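You operate a simulated robot arm through the tools that you are given. There is no shell and no other tool.

The job below is to be done with a simulated robot arm. You get a single attempt, and the scene is never put back.

Task
Aim the curtain's partner post until the signal shows 5, then reset.
Fine: loosen the grey star knob first; tighten it to its mark after.

The check looks at the end state, three seconds after you hand in, the way a careful person would. Anything else that was tipped, shoved, dropped, spilled or broken makes it a failure.

Robot
A 6-joint arm with a two-finger parallel gripper, fixed in place. Base frame: the origin is on the floor under the middle of its stand, x ahead of it, y to its left, z up. Readings come in mm, degrees, newtons and seconds.
With the tool pointing down near the work surface it reaches from about 100 to 540 mm from the base axis. Its first joint turns from -115.0 to 115.0 degrees. Payload 3.43 kg.
The tool frame sits at the grasp point between the pads (the TCP): z along the fingers, y along the line on which they close. The tips reach 34 mm beyond it. The gripper opens to 128 mm. The fingers are 24 mm wide and 12 mm thick; the gripper's body (48 by 130 mm) begins 96 mm behind the TCP.
Orientation is that of the tool frame in the base frame, as a unit quaternion [w, x, y, z]. With the fingers straight down and closing along the base's y, the tool's x points along the base's -x, its y along +y and its z along -z.

Tools
- The arm moves only by the tool apply_moves. Its argument "deltas" is text: rows parted by semicolons, each of 7 numbers parted by spaces: the turn, a rotation vector about the tool's x, y, z in units of 5 degrees (1.0 is 5 degrees), then the shift along the tool's x, y, z in units of 50 mm (1.0 is 50 mm), then the finger opening in cm, from 0 to 12.8. In form: wx wy wz dx dy dz claw; .... A call has 1 to 20 rows; each row shifts and turns the commanded pose from where the row before left it, along the tool's axes as they then stand. A call with a number of a shift or a turn outside -1 to 1 is refused whole. Rows are played at 5 a second. More than 50 mm and 8.6 degrees between two rows, or a gripper value outside its range, and nothing of the call is played. Where a pose cannot be reached the arm comes as near as it can. A force on the tool above 40 N (or 10 N above the force at the start of the call, whichever is more), or a blocked arm, ends the call early, and 0.2 s more pass. Each finger travels about 153 mm/s and halts on what it meets, pressing with about 30 N; the grip force reading is that of the motor and also rises with nothing between the fingers. The clock runs only during rows and for 0.2 s after the last one: add rows that do not move to give the fingers time. The reply holds the time, the measured pose of the TCP, the force on the tool along the base axes, the opening and the grip force, in the units named above and with some noise, with the torque about the TCP (base axes, N m) and any sound that the robot's microphone picked up.
- Cameras (640 x 400 px; columns grow to the right, rows downward): "scene" is fixed at [220, -499.9, 1619.7]; the picture's right is [0.86, -0.51, 0.00], its down [-0.40, -0.68, -0.62] and it looks along [0.32, 0.53, -0.79] (base axes); focal length 333 px, centre (320, 200). "wrist" rides on the gripper at [76, -11, -160] in the tool frame; the picture's right is [0.15, 0.99, 0.00], its down [-0.88, 0.13, -0.46] and it looks along [-0.45, 0.07, 0.89] (tool axes); focal length 234 px, centre (320, 200). There is no depth. A picture from a camera that has moved, and an enlarged one, comes with that camera's place and axes in the base frame and with its lens.
- get_image(camera): a new picture of that camera. It takes no simulated time.
- raise_lower(by): slides the trunk up (or, below 0, down) by that many mm; the arm rides with it, the base frame stays. It gives what a move gives, with no picture.
- inspect(camera, box): a new picture of the part [left, top, right, bottom] of that camera's present view, enlarged. It takes no simulated time.
- finish_job(): hands the job in; it is judged then, once.

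Nothing tells you positions but the pictures and the camera data. Unless the task says otherwise, let go and move clear before handing in.

The tools are called after "Emit:" by a JSON object that holds its "name" and its "arguments". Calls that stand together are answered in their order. apply_moves: Moves the arm, as the interface text tells. Its arguments: {"type":"object","properties":{"deltas":{"type":"string"}},"required":["deltas"]} The other tools are called the same way: raise_lower (by) moves the trunk up or down; get_image (camera) takes a picture; inspect (camera, box) takes an enlarged picture of a part of a camera's view; finish_job () hands the job in.

At the start:

```text
time_s: 0.0
tcp_pos: [474.2, -189.1, 1198.4]
ee_rot: [0.0, 0.0, 1.0, 0.001]
force: [1.2, 0.2, 0.0]
torque: [-0.02, 0.01, 0.03]
gripper_width: 128.2
grip_force: 0.1
trunk travel left (down, up): [-900.0, 90.0]
```

scene: 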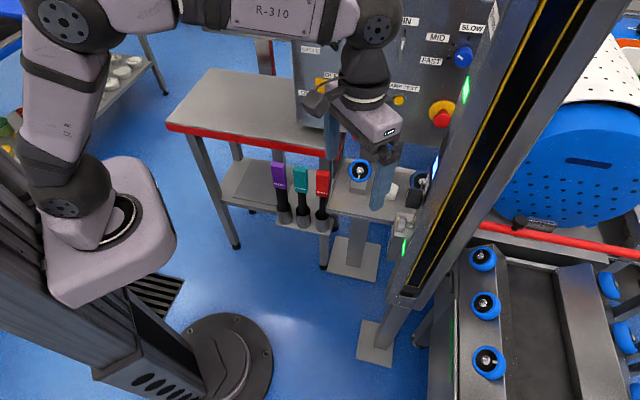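
wrist: 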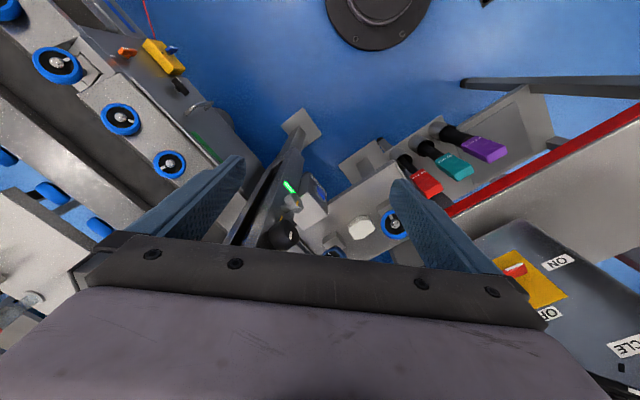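

I see a cluttered workshop: a light curtain post with a green lamp, a control panel, colored-handled tools and a small stand with blue knobs. I'll look closer before moving.

Emit:
{"name": "inspect", "arguments": {"camera": "scene", "box": [320, 130, 480, 290]}}

Emit:
{"name": "inspect", "arguments": {"camera": "scene", "box": [280, 0, 520, 150]}}

Emit:
{"name": "inspect", "arguments": {"camera": "wrist", "box": [220, 120, 420, 260]}}

Emit:
{"name": "inspect", "arguments": {"camera": "wrist", "box": [0, 0, 240, 180]}}

Emit:
{"name": "inspect", "arguments": {"camera": "scene", "box": [340, 220, 640, 400]}}

```text
2.50 times, centred on (400, 210) of scene
camera zoom: at [220.0, -499.9, 1619.7], right [0.86, -0.51, 0.0], down [-0.4, -0.68, -0.62], along [0.32, 0.53, -0.79], focal length 832 px, centre (120, 175)
```

zoom: 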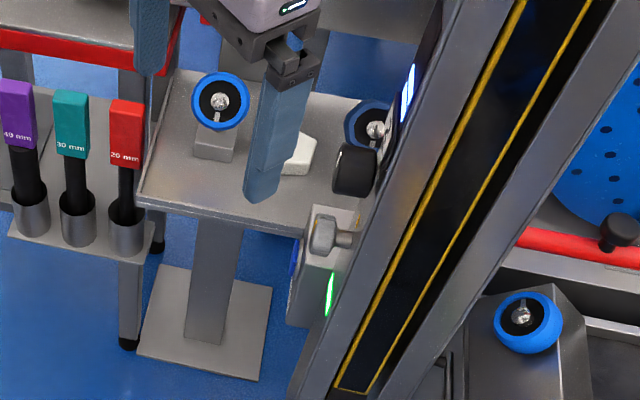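

```text
2.67 times, centred on (400, 75) of scene
camera zoom: at [220.0, -499.9, 1619.7], right [0.86, -0.51, 0.0], down [-0.4, -0.68, -0.62], along [0.32, 0.53, -0.79], focal length 888 px, centre (107, 533)
```

zoom: 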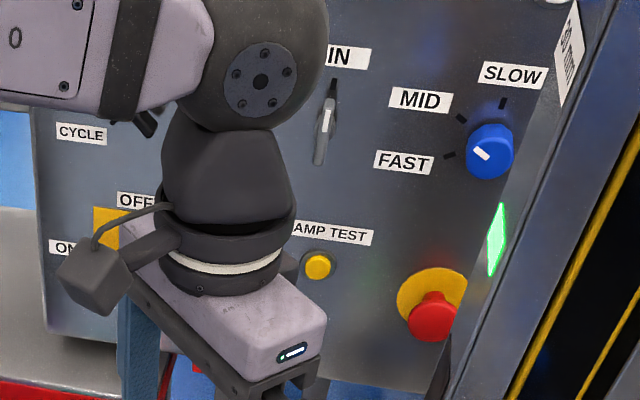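

```text
2.86 times, centred on (320, 190) of wrist
camera zoom: at [399.2, -198.6, 1357.8], right [-0.15, 0.99, 0.0], down [0.88, 0.13, 0.46], along [0.45, 0.07, -0.89], focal length 669 px, centre (320, 229)
```

zoom: 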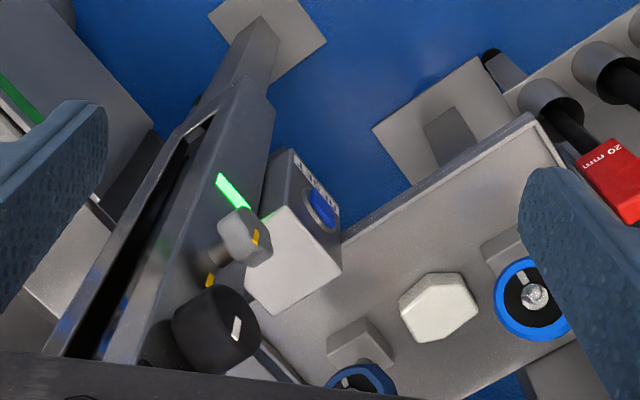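

```text
2.22 times, centred on (120, 90) of wrist
camera zoom: at [399.2, -198.6, 1357.8], right [-0.15, 0.99, 0.0], down [0.88, 0.13, 0.46], along [0.45, 0.07, -0.89], focal length 520 px, centre (764, 444)
```

zoom: 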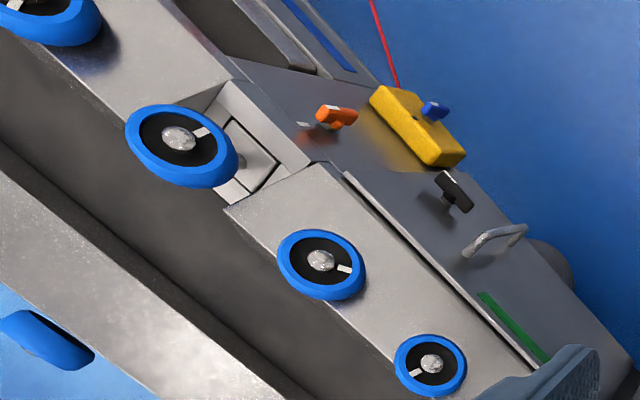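

```text
2.13 times, centred on (490, 310) of scene
camera zoom: at [220.0, -499.9, 1619.7], right [0.86, -0.51, 0.0], down [-0.4, -0.68, -0.62], along [0.32, 0.53, -0.79], focal length 710 px, centre (-43, -35)
```

zoom: 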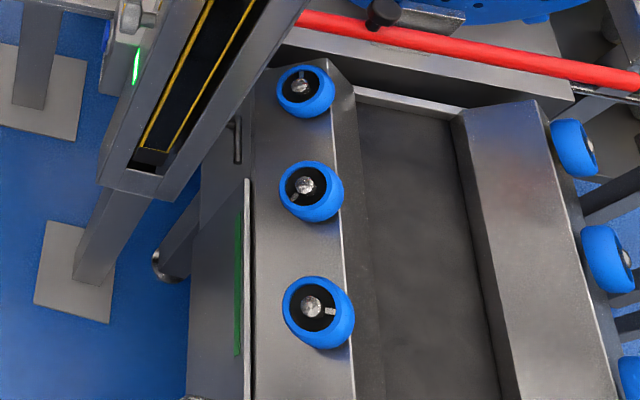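

The grey star knob appears to be around (626, -218, 946) on the side of a post, next to a black knob and a box with a blue button. I'll swing the wrist camera round to see that side better.

Emit:
{"name": "apply_moves", "arguments": {"deltas": "0 0 0 1 0 0 12.8; 0 0 0 1 0 0 12.8; 0 0 1 0 0 0 12.8; 0 0 1 0 0 0 12.8; 0 0 1 0 0 0 12.8; 0 0 1 0 0 0 12.8; 0 0 1 0 0 0 12.8; 0 0 1 0 0 0 12.8; 0 0 1 0 0 0 12.8; 0 0 1 0 0 0 12.8; 0 0 1 0 0 0 12.8; 0 0 0 1 0.5 0 12.8; 0 0 0 1 0.5 0 12.8; 0 0 0 0 0 0 12.8"}}

Emit:
{"name": "get_image", "arguments": {"camera": "wrist"}}

Emit:
{"name": "get_image", "arguments": {"camera": "scene"}}

```text
refused: row 12 steps farther than a row can; nothing moved
```

```text
taken
camera wrist: at [399.2, -198.6, 1357.8], right [-0.15, 0.99, 0.0], down [0.88, 0.13, 0.46], along [0.45, 0.07, -0.89], focal length 234 px, centre (320, 200)
```

wrist: 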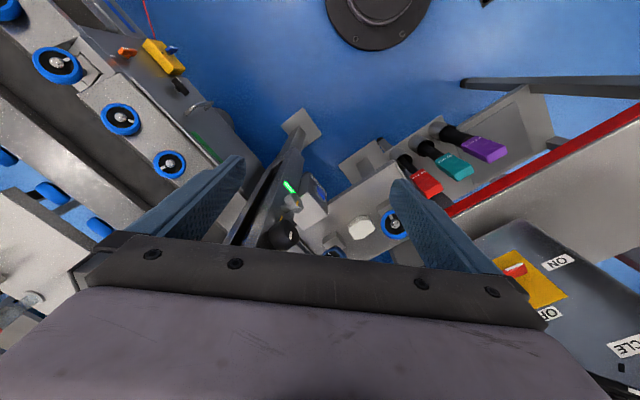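

```text
taken
```

scene: 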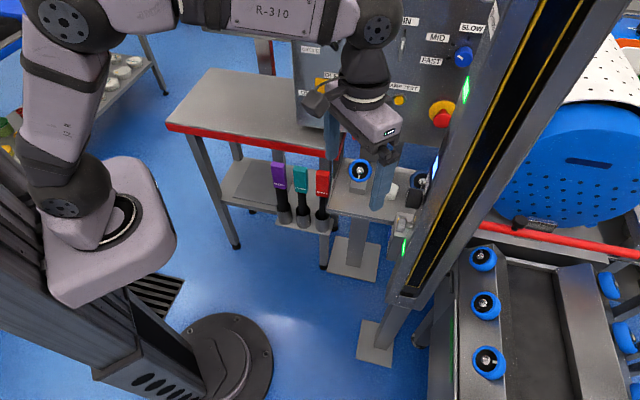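

The step was slightly too long in total; I'll keep the combined shift under 50 mm per row.

Emit:
{"name": "apply_moves", "arguments": {"deltas": "0 0 0 0.9 0 0 12.8; 0 0 0 0.9 0 0 12.8; 0 0 1 0 0 0 12.8; 0 0 1 0 0 0 12.8; 0 0 1 0 0 0 12.8; 0 0 1 0 0 0 12.8; 0 0 1 0 0 0 12.8; 0 0 1 0 0 0 12.8; 0 0 1 0 0 0 12.8; 0 0 1 0 0 0 12.8; 0 0 1 0 0 0 12.8; 0 0 0 0.8 0.4 0 12.8; 0 0 0 0.8 0.4 0 12.8; 0 0 0 0 0 0 12.8"}}

Emit:
{"name": "get_image", "arguments": {"camera": "wrist"}}

Emit:
{"name": "get_image", "arguments": {"camera": "scene"}}

```text
time_s: 3.0
tcp_pos: [356.9, -102.2, 1199.0]
ee_rot: [0.0, 0.383, 0.924, 0.001]
force: [0.4, 0.6, -0.2]
torque: [-0.01, -0.03, 0.0]
gripper_width: 128.1
grip_force: 0.0
trunk travel left (down, up): [-900.0, 90.0]
```

```text
taken
camera wrist: at [295.7, -55.4, 1357.8], right [0.6, 0.8, 0.0], down [0.71, -0.53, 0.46], along [0.37, -0.27, -0.89], focal length 234 px, centre (320, 200)
```

wrist: 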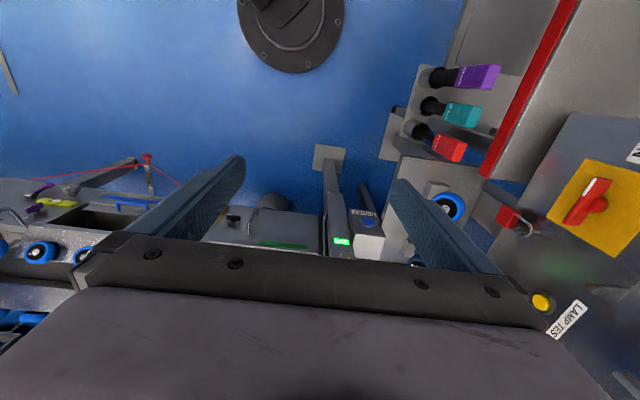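

```text
taken
```

scene: 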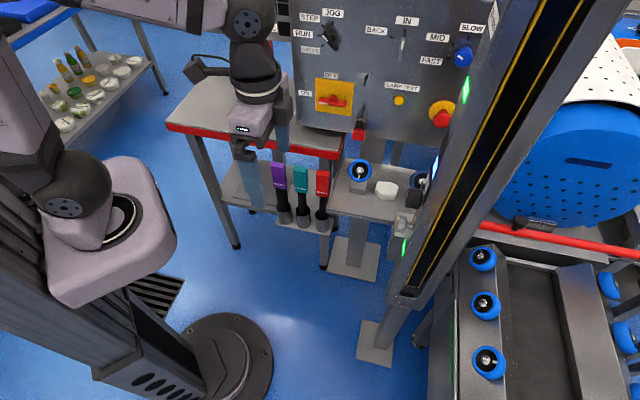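

Now I'll tilt the wrist so its camera looks more horizontally at the post.

Emit:
{"name": "apply_moves", "arguments": {"deltas": "0 -1 0 0 0 0 12.8; 0 -1 0 0 0 0 12.8; 0 -1 0 0 0 0 12.8; 0 -1 0 0 0 0 12.8; 0 -1 0 0 0 0 12.8; 0 -1 0 0 0 0 12.8; 0 -1 0 0 0 0 12.8; 0 -1 0 0 0 0 12.8; 0 0 0 0 0 0 12.8"}}

Emit:
{"name": "get_image", "arguments": {"camera": "wrist"}}

Emit:
{"name": "inspect", "arguments": {"camera": "scene", "box": [320, 120, 480, 300]}}

```text
time_s: 5.0
tcp_pos: [390.9, -106.1, 1186.9]
ee_rot: [0.316, 0.36, 0.868, -0.132]
force: [-1.0, -0.7, 0.7]
torque: [0.01, -0.01, 0.01]
gripper_width: 127.9
grip_force: 0.1
out of reach, approached as far as the arm can: row 5, 6, 7, 8
trunk travel left (down, up): [-900.0, 90.0]
```

```text
taken
camera wrist: at [269.2, 1.8, 1259.5], right [0.62, 0.78, -0.1], down [0.36, -0.18, 0.92], along [0.7, -0.6, -0.39], focal length 234 px, centre (320, 200)
```

wrist: 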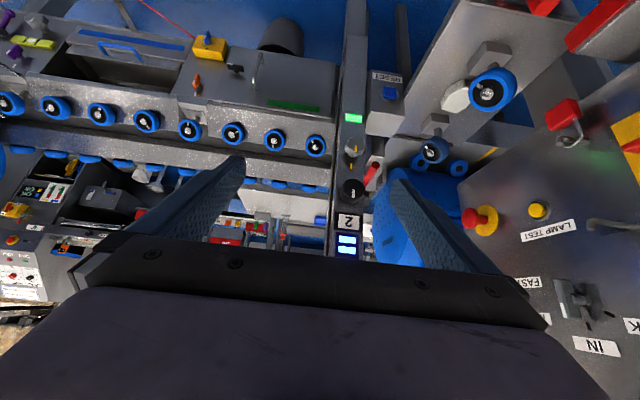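

```text
2.22 times, centred on (400, 210) of scene
camera zoom: at [220.0, -499.9, 1619.7], right [0.86, -0.51, 0.0], down [-0.4, -0.68, -0.62], along [0.32, 0.53, -0.79], focal length 740 px, centre (142, 178)
```

zoom: 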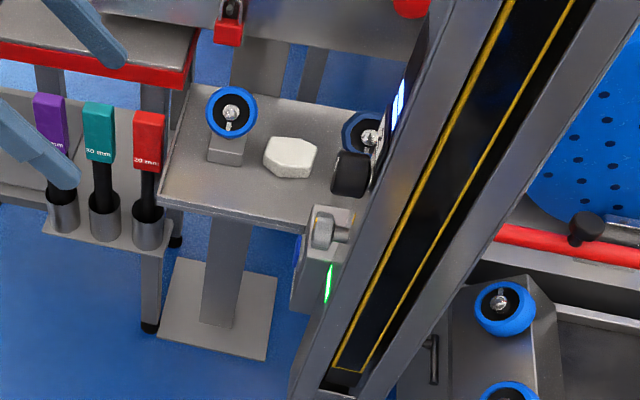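

Emit:
{"name": "inspect", "arguments": {"camera": "wrist", "box": [280, 50, 440, 270]}}

Emit:
{"name": "inspect", "arguments": {"camera": "wrist", "box": [320, 120, 400, 210]}}

Emit:
{"name": "inspect", "arguments": {"camera": "wrist", "box": [310, 190, 390, 270]}}

```text
1.82 times, centred on (360, 160) of wrist
camera zoom: at [269.2, 1.8, 1259.5], right [0.62, 0.78, -0.1], down [0.36, -0.18, 0.92], along [0.7, -0.6, -0.39], focal length 426 px, centre (247, 273)
```

zoom: 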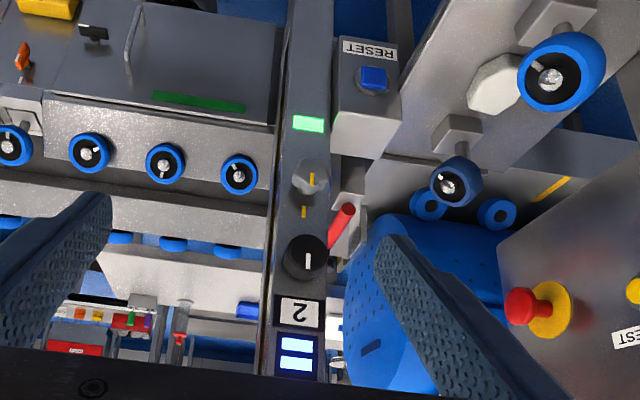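

```text
4.44 times, centred on (360, 165) of wrist
camera zoom: at [269.2, 1.8, 1259.5], right [0.62, 0.78, -0.1], down [0.36, -0.18, 0.92], along [0.7, -0.6, -0.39], focal length 1041 px, centre (142, 356)
```

zoom: 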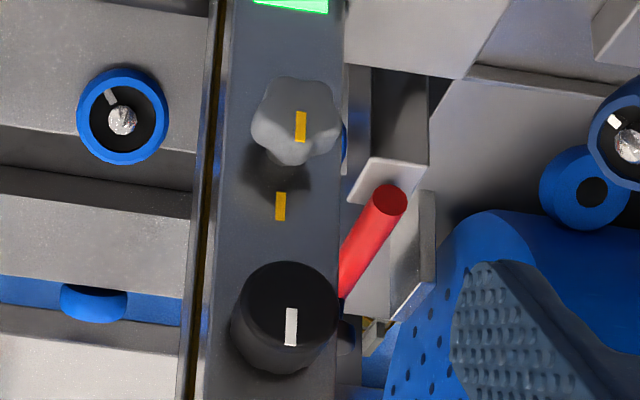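

```text
5.00 times, centred on (350, 230) of wrist
camera zoom: at [269.2, 1.8, 1259.5], right [0.62, 0.78, -0.1], down [0.36, -0.18, 0.92], along [0.7, -0.6, -0.39], focal length 1171 px, centre (170, 50)
```

zoom: 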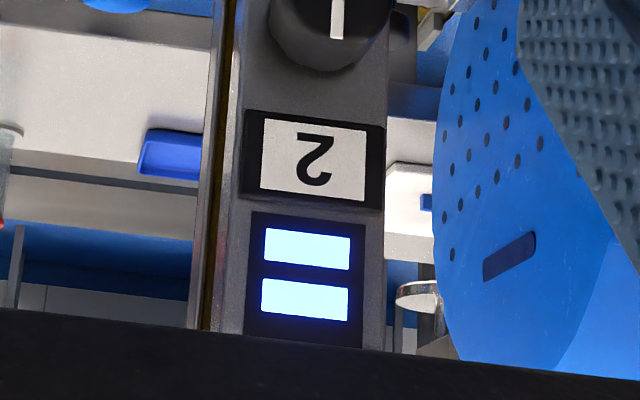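

The post carries (bottom to top) a RESET box with blue button, a green lamp, the grey star knob with a yellow mark, a black aiming knob, a digit plate "2" and a bar display. I'll lower the trunk for a straighter look at the face.

Emit:
{"name": "raise_lower", "arguments": {"by": -150}}

Emit:
{"name": "get_image", "arguments": {"camera": "wrist"}}

Emit:
{"name": "get_image", "arguments": {"camera": "scene"}}

```text
time_s: 6.8
tcp_pos: [390.6, -105.5, 1037.0]
ee_rot: [0.316, 0.36, 0.868, -0.132]
force: [-0.2, 0.2, 0.7]
torque: [-0.03, -0.01, -0.01]
gripper_width: 128.0
grip_force: 0.0
trunk travel left (down, up): [-750.0, 240.0]
```

```text
taken
camera wrist: at [269.1, 1.7, 1109.8], right [0.62, 0.78, -0.1], down [0.36, -0.18, 0.91], along [0.69, -0.6, -0.39], focal length 234 px, centre (320, 200)
```

wrist: 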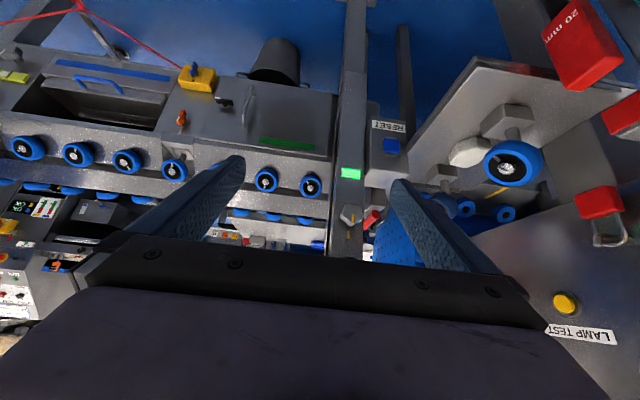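

```text
taken
```

scene: 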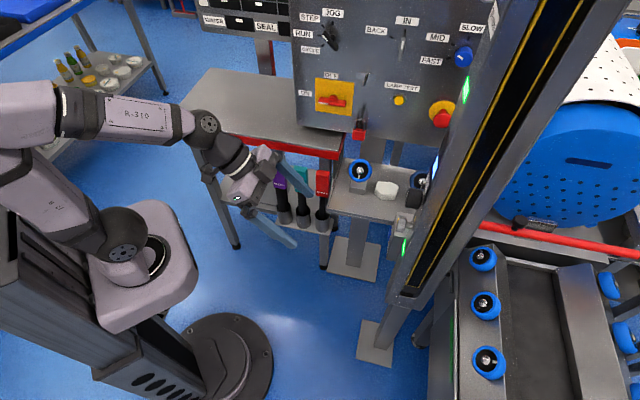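

Emit:
{"name": "inspect", "arguments": {"camera": "wrist", "box": [300, 100, 428, 260]}}

Emit:
{"name": "inspect", "arguments": {"camera": "scene", "box": [380, 140, 460, 270]}}

```text
2.50 times, centred on (364, 180) of wrist
camera zoom: at [269.1, 1.7, 1109.8], right [0.62, 0.78, -0.1], down [0.36, -0.18, 0.91], along [0.69, -0.6, -0.39], focal length 585 px, centre (210, 250)
```

zoom: 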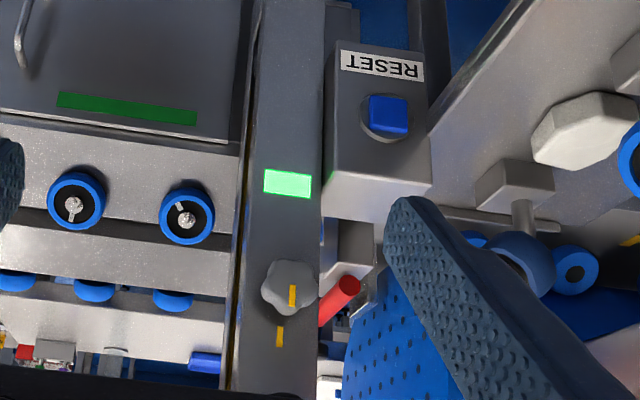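

```text
3.08 times, centred on (420, 205) of scene
camera zoom: at [220.0, -499.9, 1619.7], right [0.86, -0.51, 0.0], down [-0.4, -0.68, -0.62], along [0.32, 0.53, -0.79], focal length 1024 px, centre (12, 185)
```

zoom: 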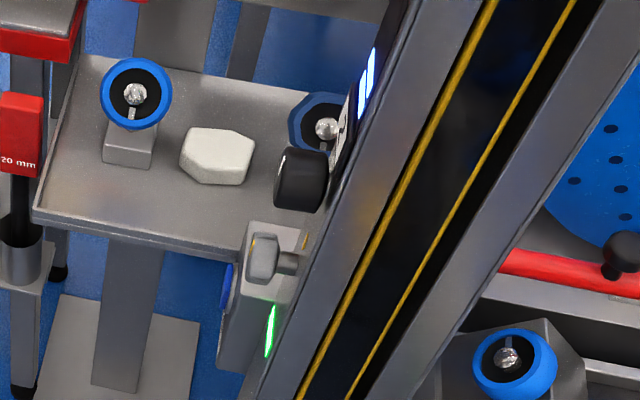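

The star knob's front is near (619, -222, 956), the black knob near (613, -215, 1060), with the face normal pointing roughly (-0.77, 0.64, 0). I'll lower the trunk further and bring the tool horizontal, pointing at the face from a distance.

Emit:
{"name": "raise_lower", "arguments": {"by": -200}}

Emit:
{"name": "apply_moves", "arguments": {"deltas": "0 -1 0 -0.28 0.13 0.07 12.8; 0 -1 0 -0.28 0.13 0.07 12.8; 0 -1 0 -0.28 0.13 0.07 12.8; 0 -1 0 -0.28 0.13 0.07 12.8; 0 -1 0 -0.28 0.13 0.07 12.8; 0 0 0 0 0 0 12.8"}}

Emit:
{"name": "get_image", "arguments": {"camera": "wrist"}}

Emit:
{"name": "get_image", "arguments": {"camera": "scene"}}

```text
time_s: 8.9
tcp_pos: [389.0, -105.4, 836.5]
ee_rot: [0.316, 0.36, 0.868, -0.132]
force: [0.4, -0.3, -0.2]
torque: [0.01, 0.02, 0.04]
gripper_width: 128.3
grip_force: 0.0
trunk travel left (down, up): [-550.0, 440.0]
```

```text
time_s: 10.3
tcp_pos: [455.2, -125.2, 877.9]
ee_rot: [0.496, 0.323, 0.779, -0.206]
force: [0.5, 0.3, -0.6]
torque: [0.03, 0.0, 0.02]
gripper_width: 128.0
grip_force: 0.2
trunk travel left (down, up): [-550.0, 440.0]
```

```text
taken
camera wrist: at [322.6, -5.3, 876.1], right [0.66, 0.74, -0.13], down [0.06, 0.12, 0.99], along [0.75, -0.66, 0.03], focal length 234 px, centre (320, 200)
```

wrist: 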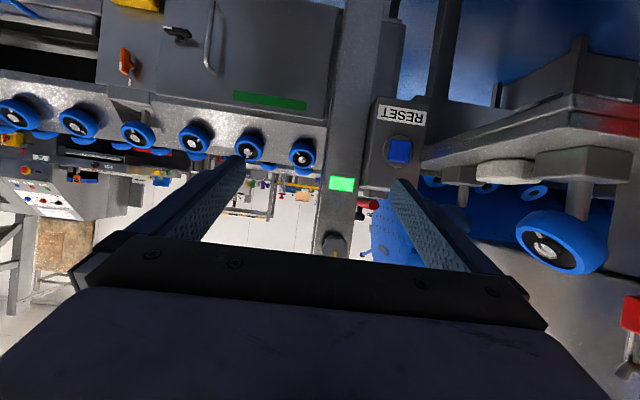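

```text
taken
```

scene: 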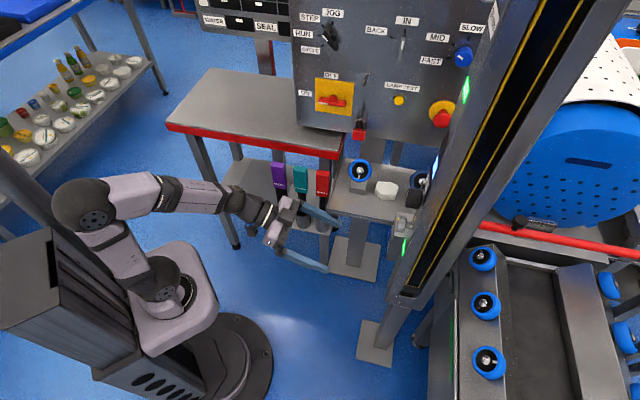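

Good, no reach trouble. I'll finish tilting to horizontal, then roll so the camera sits above the gripper where it can see the display.

Emit:
{"name": "apply_moves", "arguments": {"deltas": "0 -1 0 -0.3 0 0 12.8; 0 -1 0 -0.3 0 0 12.8; 0 -1 0 -0.3 0 0 12.8; 0 -1 0 -0.3 0 0 12.8; 0 -1 0 -0.3 0 0 12.8; 0 0 1 0 0 0 12.8; 0 0 1 0 0 0 12.8; 0 0 1 0 0 0 12.8; 0 0 1 0 0 0 12.8; 0 0 1 0 0 0 12.8; 0 0 1 0 0 0 12.8; 0 0 0 0 0 0 12.8"}}

Emit:
{"name": "get_image", "arguments": {"camera": "wrist"}}

Emit:
{"name": "get_image", "arguments": {"camera": "scene"}}

```text
time_s: 12.9
tcp_pos: [467.1, -131.6, 967.0]
ee_rot: [0.699, 0.431, 0.563, -0.095]
force: [-0.5, 0.7, 0.0]
torque: [0.0, 0.01, 0.04]
gripper_width: 127.9
grip_force: 0.2
out of reach, approached as far as the arm can: row 11
trunk travel left (down, up): [-550.0, 440.0]
```

```text
taken
camera wrist: at [374.2, 3.3, 895.7], right [0.66, 0.66, 0.36], down [-0.55, 0.09, 0.83], along [0.51, -0.75, 0.42], focal length 234 px, centre (320, 200)
```

wrist: 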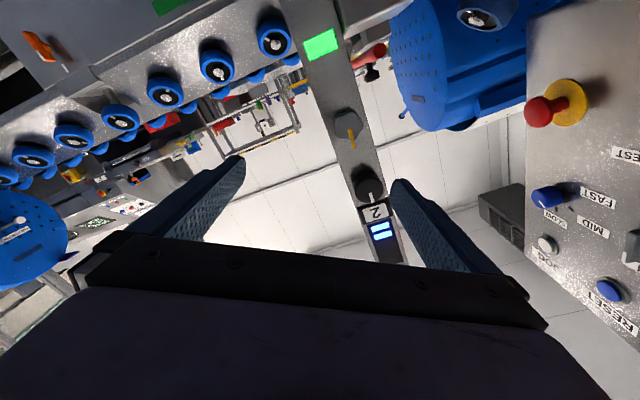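

```text
taken
```

scene: 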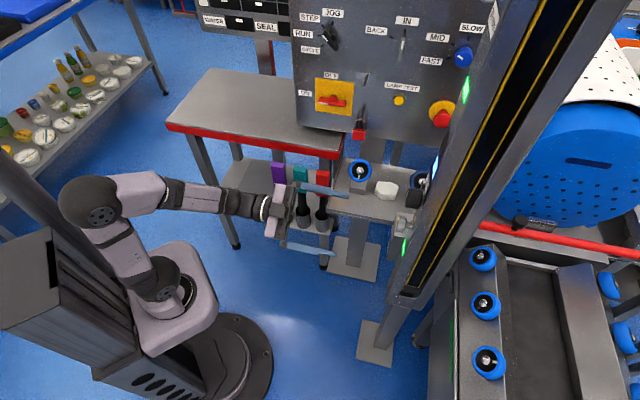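

Emit:
{"name": "apply_moves", "arguments": {"deltas": "0 0 0 0 0 0.8 12.8; 0 0 1 0 0 0 12.8; 0 0 1 0 0 0 12.8; 0 0 1 0 0 0 12.8; 0 0 1 0 0 0 12.8; 0 0 1 0 0 0 12.8; 0 0 1 0 0 0 12.8; 0 0 0 0 0 0 12.8"}}

Emit:
{"name": "get_image", "arguments": {"camera": "wrist"}}

```text
time_s: 14.7
tcp_pos: [484.2, -123.9, 1093.7]
ee_rot: [0.699, 0.563, 0.432, 0.089]
force: [0.4, -0.5, 0.0]
torque: [-0.02, 0.0, -0.01]
gripper_width: 128.1
grip_force: 0.1
out of reach, approached as far as the arm can: row 1, 2, 3, 4, 5, 6, 7
trunk travel left (down, up): [-550.0, 440.0]
```

```text
taken
camera wrist: at [413.4, 33.7, 1046.9], right [0.45, 0.44, 0.78], down [-0.81, -0.17, 0.56], along [0.38, -0.88, 0.28], focal length 234 px, centre (320, 200)
```

wrist: 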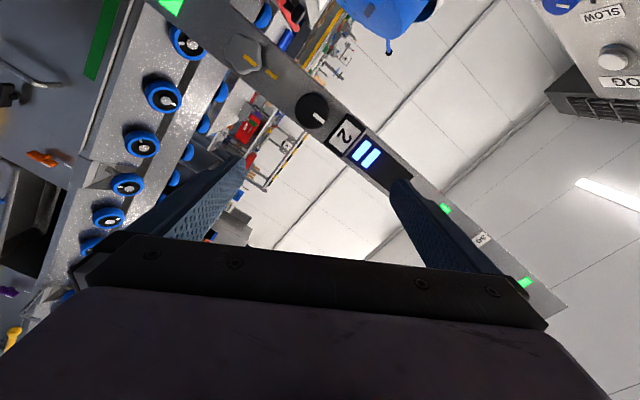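

The roll hit a wrist limit in that direction and the arm drifted upward, so I'll roll back the other way where there should be more range.

Emit:
{"name": "apply_moves", "arguments": {"deltas": "0 0 -1 0 0 0 12.8; 0 0 -1 0 0 0 12.8; 0 0 -1 0 0 0 12.8; 0 0 -1 0 0 0 12.8; 0 0 -1 0 0 0 12.8; 0 0 -1 0 0 0 12.8; 0 0 -1 0 0 0 12.8; 0 0 -1 0 0 0 12.8; 0 0 -1 0 0 0 12.8; 0 0 -1 0 0 0 12.8; 0 0 -1 0 0 0 12.8; 0 0 -1 0 0 0 12.8; 0 0 0 0 0 0 12.8"}}

Emit:
{"name": "get_image", "arguments": {"camera": "scene"}}

```text
time_s: 17.5
tcp_pos: [483.9, -121.8, 1094.8]
ee_rot: [0.652, 0.271, 0.653, -0.272]
force: [-0.1, -0.7, -0.1]
torque: [0.02, 0.01, 0.0]
gripper_width: 128.2
grip_force: 0.0
trunk travel left (down, up): [-550.0, 440.0]
```

```text
taken
```

scene: 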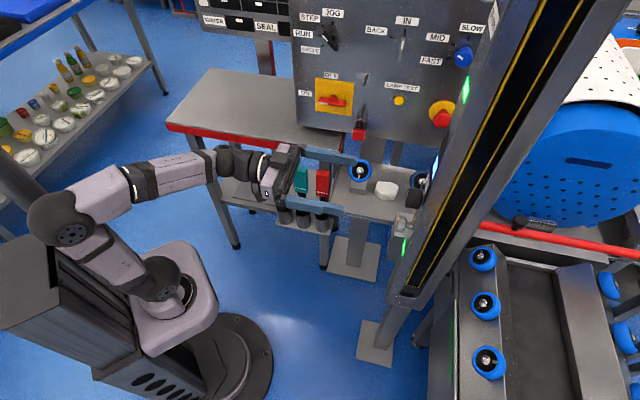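

Emit:
{"name": "apply_moves", "arguments": {"deltas": "0 0 -1 0 0 0 12.8; 0 0 -1 0 0 0 12.8; 0 0 -1 0 0 0 12.8; 0 0 -1 0 0 0 12.8; 0 0 -1 0 0 0 12.8; 0 0 -1 0 0 0 12.8; 0 0 -1 0 0 0 12.8; 0 0 -1 0 0 0 12.8; 0 0 -1 0 0 0 12.8; 0 0 -1 0 0 0 12.8; 0 0 -1 0 0 0 12.8; 0 0 -1 0 0 0 12.8; 0 0 -1 0 0 0 12.8; 0 0 -1 0 0 0 12.8; 0 0 -1 0 0 0 12.8; 0 0 -1 0 0 0 12.8; 0 0 -1 0 0 0 12.8; 0 0 -1 0 0 0 12.8; 0 0 0 0 0 0 12.8"}}

Emit:
{"name": "get_image", "arguments": {"camera": "wrist"}}

```text
time_s: 21.5
tcp_pos: [485.0, -123.7, 1094.6]
ee_rot: [-0.269, 0.272, -0.653, 0.654]
force: [0.1, 0.0, -0.2]
torque: [0.02, 0.03, 0.04]
gripper_width: 127.8
grip_force: 0.1
trunk travel left (down, up): [-550.0, 440.0]
```

```text
taken
camera wrist: at [318.2, -62.9, 1105.1], right [-0.11, -0.1, -0.99], down [0.3, 0.94, -0.13], along [0.95, -0.31, -0.07], focal length 234 px, centre (320, 200)
```

wrist: 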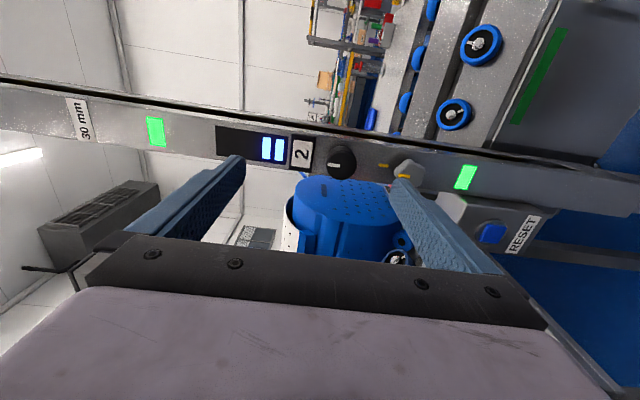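

Rolling the negative way works. I'll continue another 90° to bring the camera above.

Emit:
{"name": "apply_moves", "arguments": {"deltas": "0 0 -1 0 0 0 12.8; 0 0 -1 0 0 0 12.8; 0 0 -1 0 0 0 12.8; 0 0 -1 0 0 0 12.8; 0 0 -1 0 0 0 12.8; 0 0 -1 0 0 0 12.8; 0 0 -1 0 0 0 12.8; 0 0 -1 0 0 0 12.8; 0 0 -1 0 0 0 12.8; 0 0 -1 0 0 0 12.8; 0 0 -1 0 0 0 12.8; 0 0 -1 0 0 0 12.8; 0 0 -1 0 0 0 12.8; 0 0 -1 0 0 0 12.8; 0 0 -1 0 0 0 12.8; 0 0 -1 0 0 0 12.8; 0 0 -1 0 0 0 12.8; 0 0 -1 0 0 0 12.8; 0 0 0 0 0 0 12.8"}}

Emit:
{"name": "get_image", "arguments": {"camera": "wrist"}}

Emit:
{"name": "get_image", "arguments": {"camera": "scene"}}

```text
time_s: 25.5
tcp_pos: [483.9, -123.8, 1094.4]
ee_rot: [0.273, 0.654, -0.27, 0.652]
force: [-0.5, -0.4, 0.3]
torque: [-0.01, -0.03, 0.02]
gripper_width: 127.7
grip_force: 0.1
trunk travel left (down, up): [-550.0, 440.0]
```

```text
taken
camera wrist: at [379.8, -1.0, 1169.1], right [-0.7, -0.7, 0.15], down [-0.42, 0.23, -0.88], along [0.58, -0.68, -0.45], focal length 234 px, centre (320, 200)
```

wrist: 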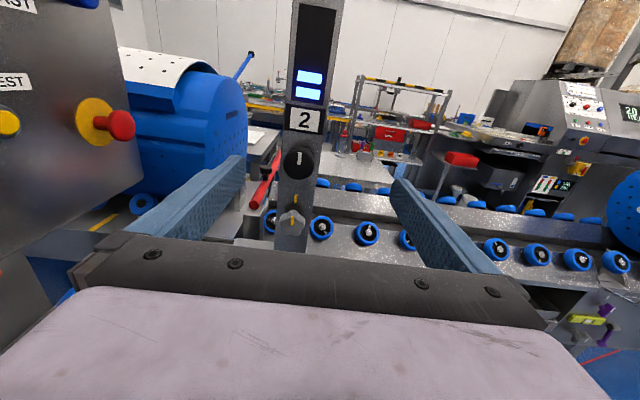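

```text
taken
```

scene: 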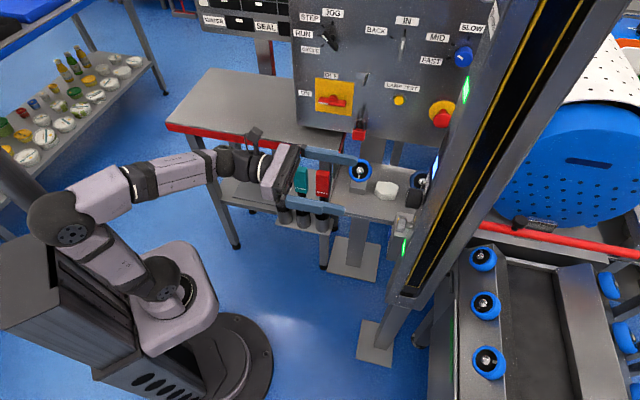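

Emit:
{"name": "inspect", "arguments": {"camera": "wrist", "box": [250, 0, 350, 130]}}

Emit:
{"name": "inspect", "arguments": {"camera": "wrist", "box": [260, 130, 340, 260]}}

```text
3.08 times, centred on (300, 65) of wrist
camera zoom: at [379.8, -1.0, 1169.1], right [-0.7, -0.7, 0.15], down [-0.42, 0.23, -0.88], along [0.58, -0.68, -0.45], focal length 720 px, centre (382, 615)
```

zoom: 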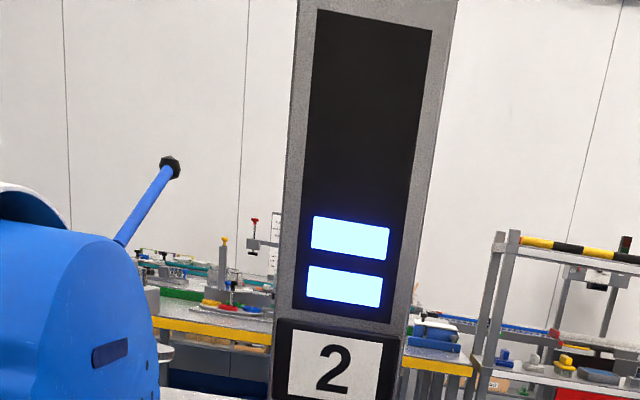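

```text
3.08 times, centred on (300, 195) of wrist
camera zoom: at [379.8, -1.0, 1169.1], right [-0.7, -0.7, 0.15], down [-0.42, 0.23, -0.88], along [0.58, -0.68, -0.45], focal length 720 px, centre (382, 215)
```

zoom: 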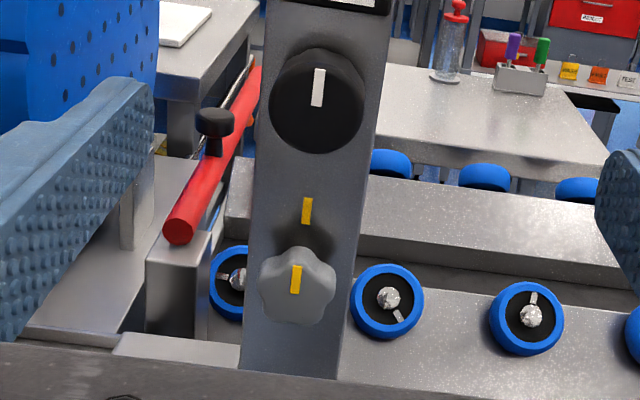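

I now have an upright view of the post: the black knob's pointer is up, the star's yellow mark is up and lined up with the post's mark, and the signal shows 2. I'll take a shifted pair of views to pin down the face's exact angle.

Emit:
{"name": "apply_moves", "arguments": {"deltas": "0 0 0 0 -1 0 12.8; 0 0 0 -1 0 0 12.8; 0 0 0 0 0 0 12.8; 0 0 0 0 0 0 12.8"}}

Emit:
{"name": "get_image", "arguments": {"camera": "wrist"}}

Emit:
{"name": "inspect", "arguments": {"camera": "wrist", "box": [320, 0, 440, 260]}}

```text
time_s: 26.5
tcp_pos: [520.3, -87.8, 1046.0]
ee_rot: [0.272, 0.653, -0.271, 0.653]
force: [-0.2, 0.7, -0.3]
torque: [0.01, 0.0, 0.01]
gripper_width: 128.1
grip_force: 0.1
trunk travel left (down, up): [-550.0, 440.0]
```

```text
taken
camera wrist: at [415.4, 33.4, 1121.2], right [-0.7, -0.7, 0.15], down [-0.42, 0.23, -0.88], along [0.58, -0.68, -0.45], focal length 234 px, centre (320, 200)
```

wrist: 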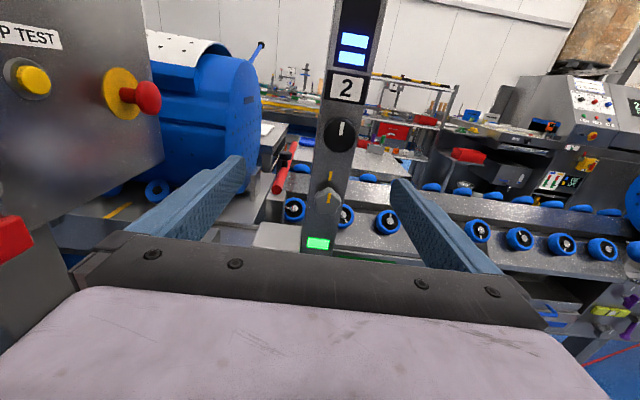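

```text
1.54 times, centred on (380, 130) of wrist
camera zoom: at [415.4, 33.4, 1121.2], right [-0.7, -0.7, 0.15], down [-0.42, 0.23, -0.88], along [0.58, -0.68, -0.45], focal length 360 px, centre (228, 308)
```

zoom: 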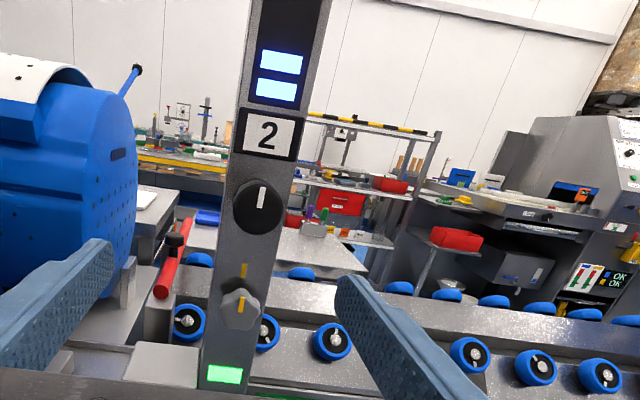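

Emit:
{"name": "inspect", "arguments": {"camera": "wrist", "box": [290, 150, 370, 260]}}

Emit:
{"name": "inspect", "arguments": {"camera": "wrist", "box": [300, 60, 380, 160]}}

Emit:
{"name": "apply_moves", "arguments": {"deltas": "0 0 0 0 0.8 0 12.8; 0 0 0 0 0.8 0 12.8; 0 0 0 0 0.4 0 12.8; 0 0 0 0 0 0 12.8; 0 0 0 0 0 0 12.8"}}

Emit:
{"name": "inspect", "arguments": {"camera": "wrist", "box": [240, 150, 320, 260]}}

Emit:
{"name": "inspect", "arguments": {"camera": "wrist", "box": [240, 60, 320, 160]}}

Emit:
{"name": "get_image", "arguments": {"camera": "wrist"}}

```text
3.64 times, centred on (330, 205) of wrist
camera zoom: at [415.4, 33.4, 1121.2], right [-0.7, -0.7, 0.15], down [-0.42, 0.23, -0.88], along [0.58, -0.68, -0.45], focal length 852 px, centre (284, 182)
```

zoom: 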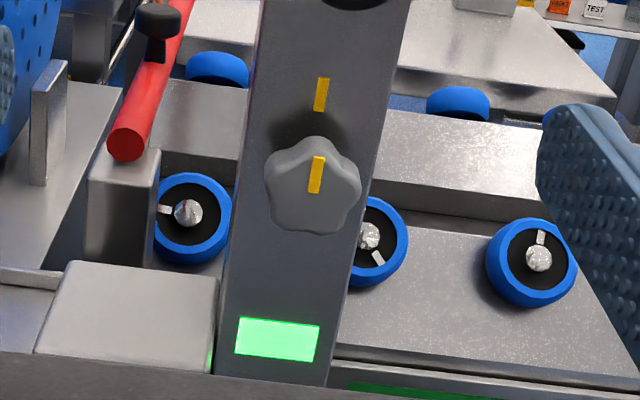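

```text
4.00 times, centred on (340, 110) of wrist
camera zoom: at [415.4, 33.4, 1121.2], right [-0.7, -0.7, 0.15], down [-0.42, 0.23, -0.88], along [0.58, -0.68, -0.45], focal length 937 px, centre (240, 560)
```

zoom: 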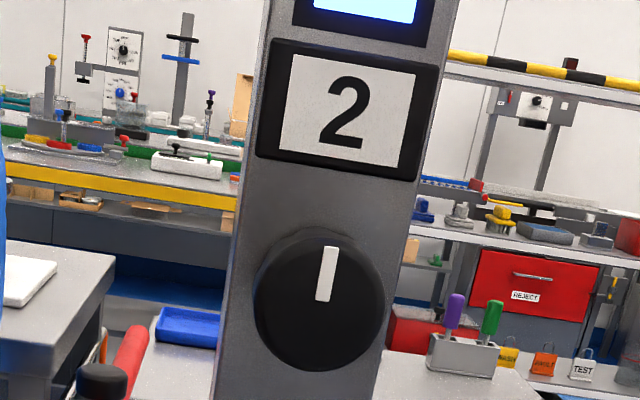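

```text
time_s: 27.7
tcp_pos: [458.4, -156.6, 1040.6]
ee_rot: [0.272, 0.653, -0.272, 0.653]
force: [0.1, 0.2, -0.1]
torque: [-0.02, -0.01, 0.03]
gripper_width: 128.1
grip_force: 0.0
out of reach, approached as far as the arm can: row 3
trunk travel left (down, up): [-550.0, 440.0]
```

```text
3.64 times, centred on (280, 205) of wrist
camera zoom: at [353.7, -34.9, 1115.7], right [-0.7, -0.7, 0.15], down [-0.41, 0.23, -0.88], along [0.58, -0.68, -0.45], focal length 852 px, centre (466, 182)
```

zoom: 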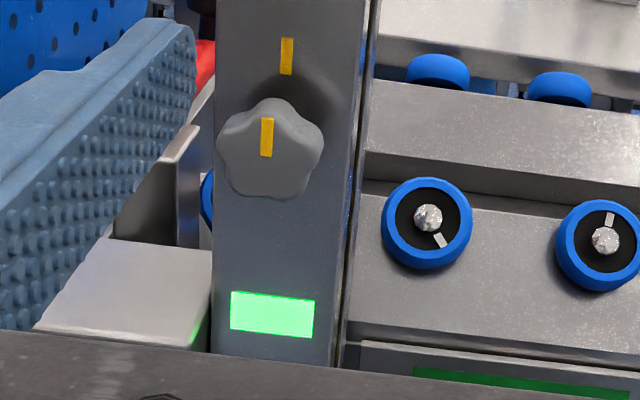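

```text
4.00 times, centred on (280, 110) of wrist
camera zoom: at [353.7, -34.9, 1115.7], right [-0.7, -0.7, 0.15], down [-0.41, 0.23, -0.88], along [0.58, -0.68, -0.45], focal length 937 px, centre (480, 560)
```

zoom: 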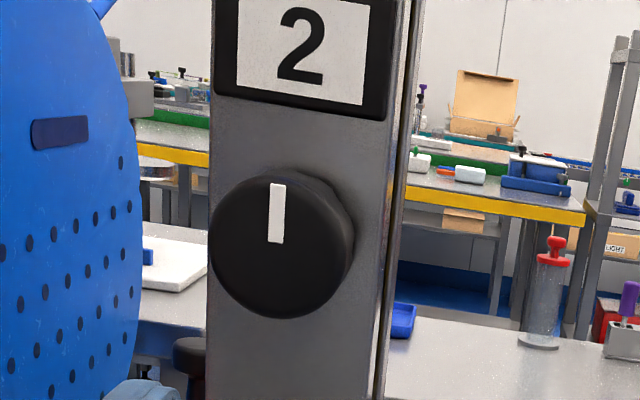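

```text
taken
camera wrist: at [353.7, -34.9, 1115.7], right [-0.7, -0.7, 0.15], down [-0.41, 0.23, -0.88], along [0.58, -0.68, -0.45], focal length 234 px, centre (320, 200)
```

wrist: 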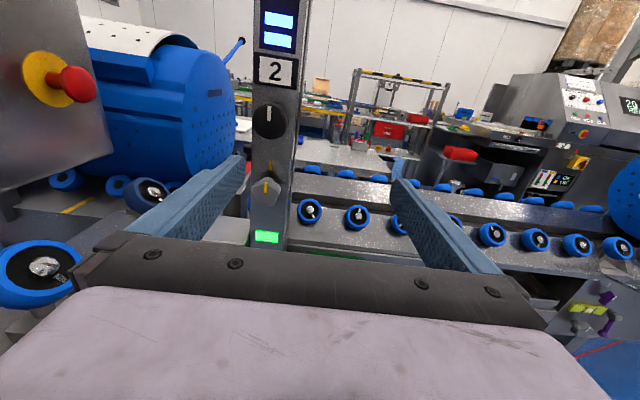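

Emit:
{"name": "inspect", "arguments": {"camera": "wrist", "box": [250, 225, 282, 245]}}

Emit:
{"name": "inspect", "arguments": {"camera": "wrist", "box": [246, 45, 306, 95]}}

Emit:
{"name": "inspect", "arguments": {"camera": "wrist", "box": [246, 155, 306, 215]}}

```text
16.00 times, centred on (266, 235) of wrist
camera zoom: at [353.7, -34.9, 1115.7], right [-0.7, -0.7, 0.15], down [-0.41, 0.23, -0.88], along [0.58, -0.68, -0.45], focal length 3747 px, centre (1184, -360)
```

zoom: 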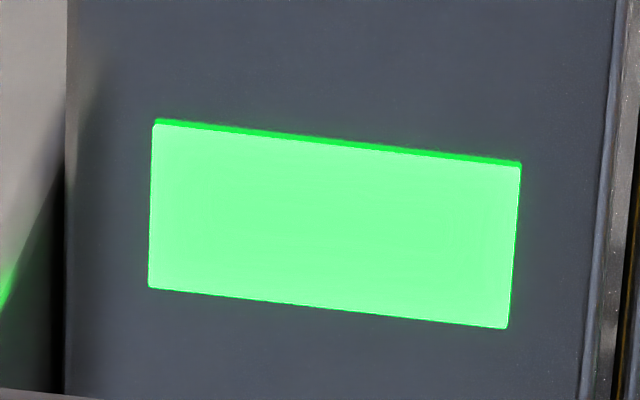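

```text
8.00 times, centred on (276, 70) of wrist
camera zoom: at [353.7, -34.9, 1115.7], right [-0.7, -0.7, 0.15], down [-0.41, 0.23, -0.88], along [0.58, -0.68, -0.45], focal length 1873 px, centre (672, 1240)
```

zoom: 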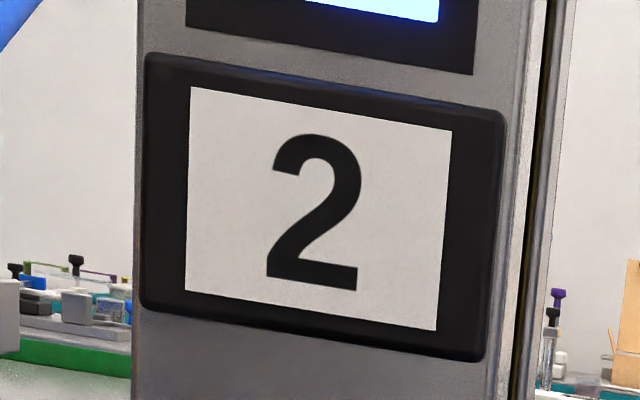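

```text
6.67 times, centred on (276, 185) of wrist
camera zoom: at [353.7, -34.9, 1115.7], right [-0.7, -0.7, 0.15], down [-0.41, 0.23, -0.88], along [0.58, -0.68, -0.45], focal length 1561 px, centre (613, 300)
```

zoom: 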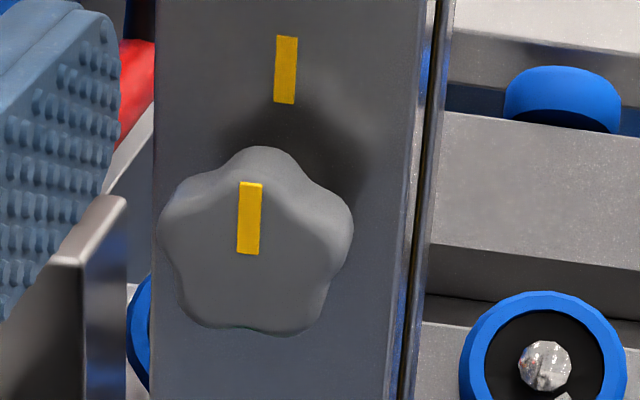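

The face normal is about 135°, so the tool axis is already aligned with the knob axes, and the lateral line is common to both knobs. I'll centre laterally in front of the star knob at a safe distance and re-measure.

Emit:
{"name": "apply_moves", "arguments": {"deltas": "0 0 0 -0.51 -0.447 0.433 12.8; 0 0 0 -0.51 -0.447 0.433 12.8; 0 0 0 -0.51 -0.447 0.433 12.8; 0 0 0 0 0 0 12.8; 0 0 0 0 0 0 12.8"}}

Emit:
{"name": "get_image", "arguments": {"camera": "wrist"}}

Emit:
{"name": "inspect", "arguments": {"camera": "wrist", "box": [270, 140, 370, 240]}}

Emit:
{"name": "inspect", "arguments": {"camera": "wrist", "box": [270, 40, 370, 140]}}

Emit:
{"name": "get_image", "arguments": {"camera": "scene"}}

```text
time_s: 28.9
tcp_pos: [550.8, -156.7, 964.3]
ee_rot: [0.271, 0.654, -0.27, 0.653]
force: [0.0, -0.1, 0.7]
torque: [0.0, 0.03, 0.03]
gripper_width: 128.1
grip_force: 0.1
trunk travel left (down, up): [-550.0, 440.0]
```

```text
taken
camera wrist: at [447.3, -34.7, 1039.3], right [-0.7, -0.7, 0.15], down [-0.41, 0.23, -0.88], along [0.58, -0.68, -0.45], focal length 234 px, centre (320, 200)
```

wrist: 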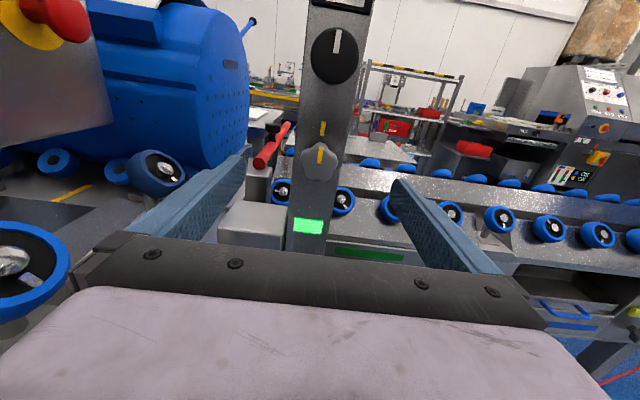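

```text
4.00 times, centred on (320, 190) of wrist
camera zoom: at [447.3, -34.7, 1039.3], right [-0.7, -0.7, 0.15], down [-0.41, 0.23, -0.88], along [0.58, -0.68, -0.45], focal length 937 px, centre (320, 240)
```

zoom: 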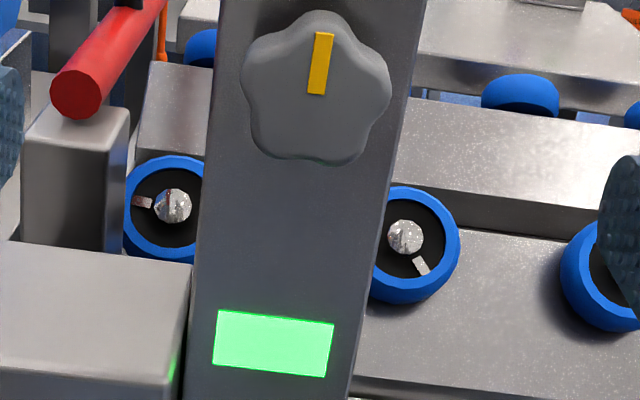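

```text
4.00 times, centred on (320, 90) of wrist
camera zoom: at [447.3, -34.7, 1039.3], right [-0.7, -0.7, 0.15], down [-0.41, 0.23, -0.88], along [0.58, -0.68, -0.45], focal length 937 px, centre (320, 640)
```

zoom: 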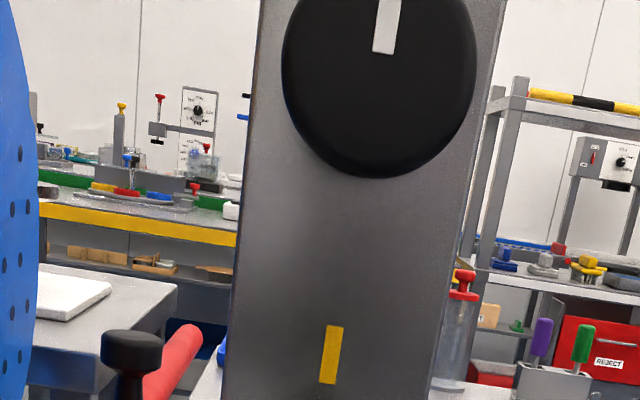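

```text
taken
```

scene: 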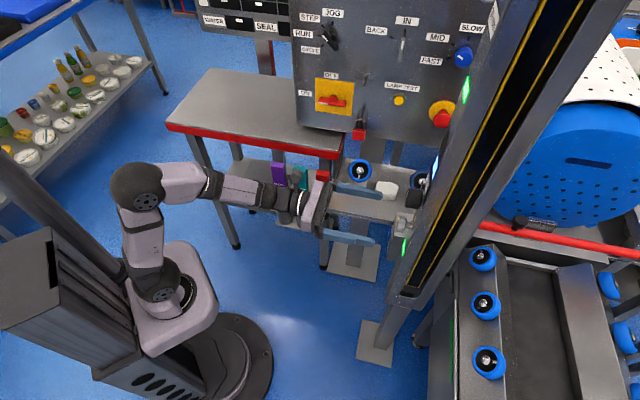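

The star knob's front centre is at about f=585 along the approach axis, z≈959, 28 mm proud of the face. I'll roll +54° so that the fingers seat on a lobe and the opposite valley flat, and narrow the opening before closing in.

Emit:
{"name": "apply_moves", "arguments": {"deltas": "0 0 0 -0.1 -0.02 0 9; 0 0 1 0 0 0 7; 0 0 1 0 0 0 7; 0 0 1 0 0 0 7; 0 0 1 0 0 0 7; 0 0 1 0 0 0 7; 0 0 1 0 0 0 7; 0 0 1 0 0 0 7; 0 0 1 0 0 0 7; 0 0 1 0 0 0 7; 0 0 1 0 0 0 7; 0 0 0.8 0 0 0 7; 0 0 0 0 0 0 7; 0 0 0 0 0 0 7"}}

Emit:
{"name": "get_image", "arguments": {"camera": "wrist"}}

Emit:
{"name": "inspect", "arguments": {"camera": "wrist", "box": [250, 120, 390, 260]}}

```text
time_s: 31.9
tcp_pos: [550.4, -156.4, 960.5]
ee_rot: [-0.055, 0.459, -0.538, 0.705]
force: [-0.2, -0.8, 0.4]
torque: [0.01, 0.02, 0.0]
gripper_width: 70.1
grip_force: 0.0
trunk travel left (down, up): [-550.0, 440.0]
```

```text
taken
camera wrist: at [399.5, -80.4, 1012.2], right [-0.5, -0.49, -0.71], down [0.13, 0.77, -0.62], along [0.86, -0.4, -0.32], focal length 234 px, centre (320, 200)
```

wrist: 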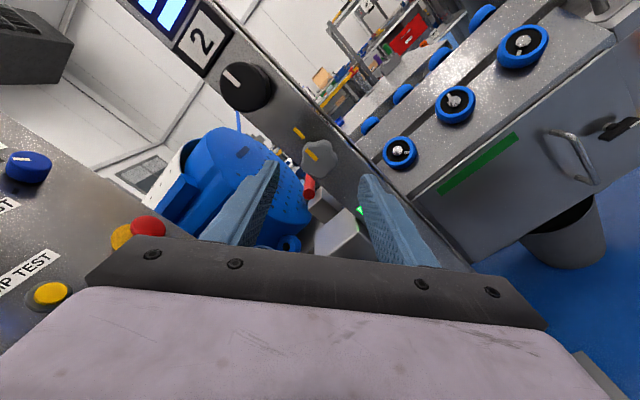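

```text
2.86 times, centred on (320, 190) of wrist
camera zoom: at [399.5, -80.4, 1012.2], right [-0.5, -0.49, -0.71], down [0.13, 0.77, -0.62], along [0.86, -0.4, -0.32], focal length 669 px, centre (320, 229)
```

zoom: 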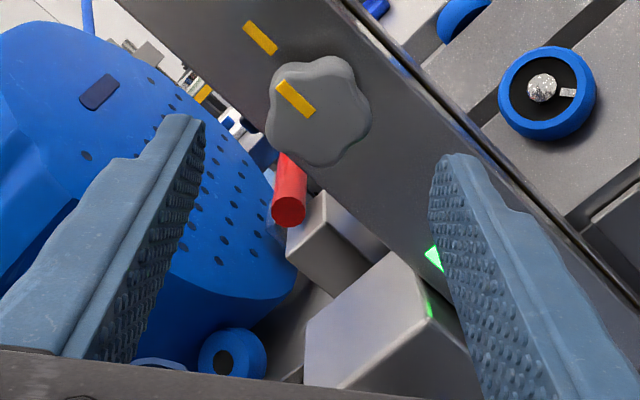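

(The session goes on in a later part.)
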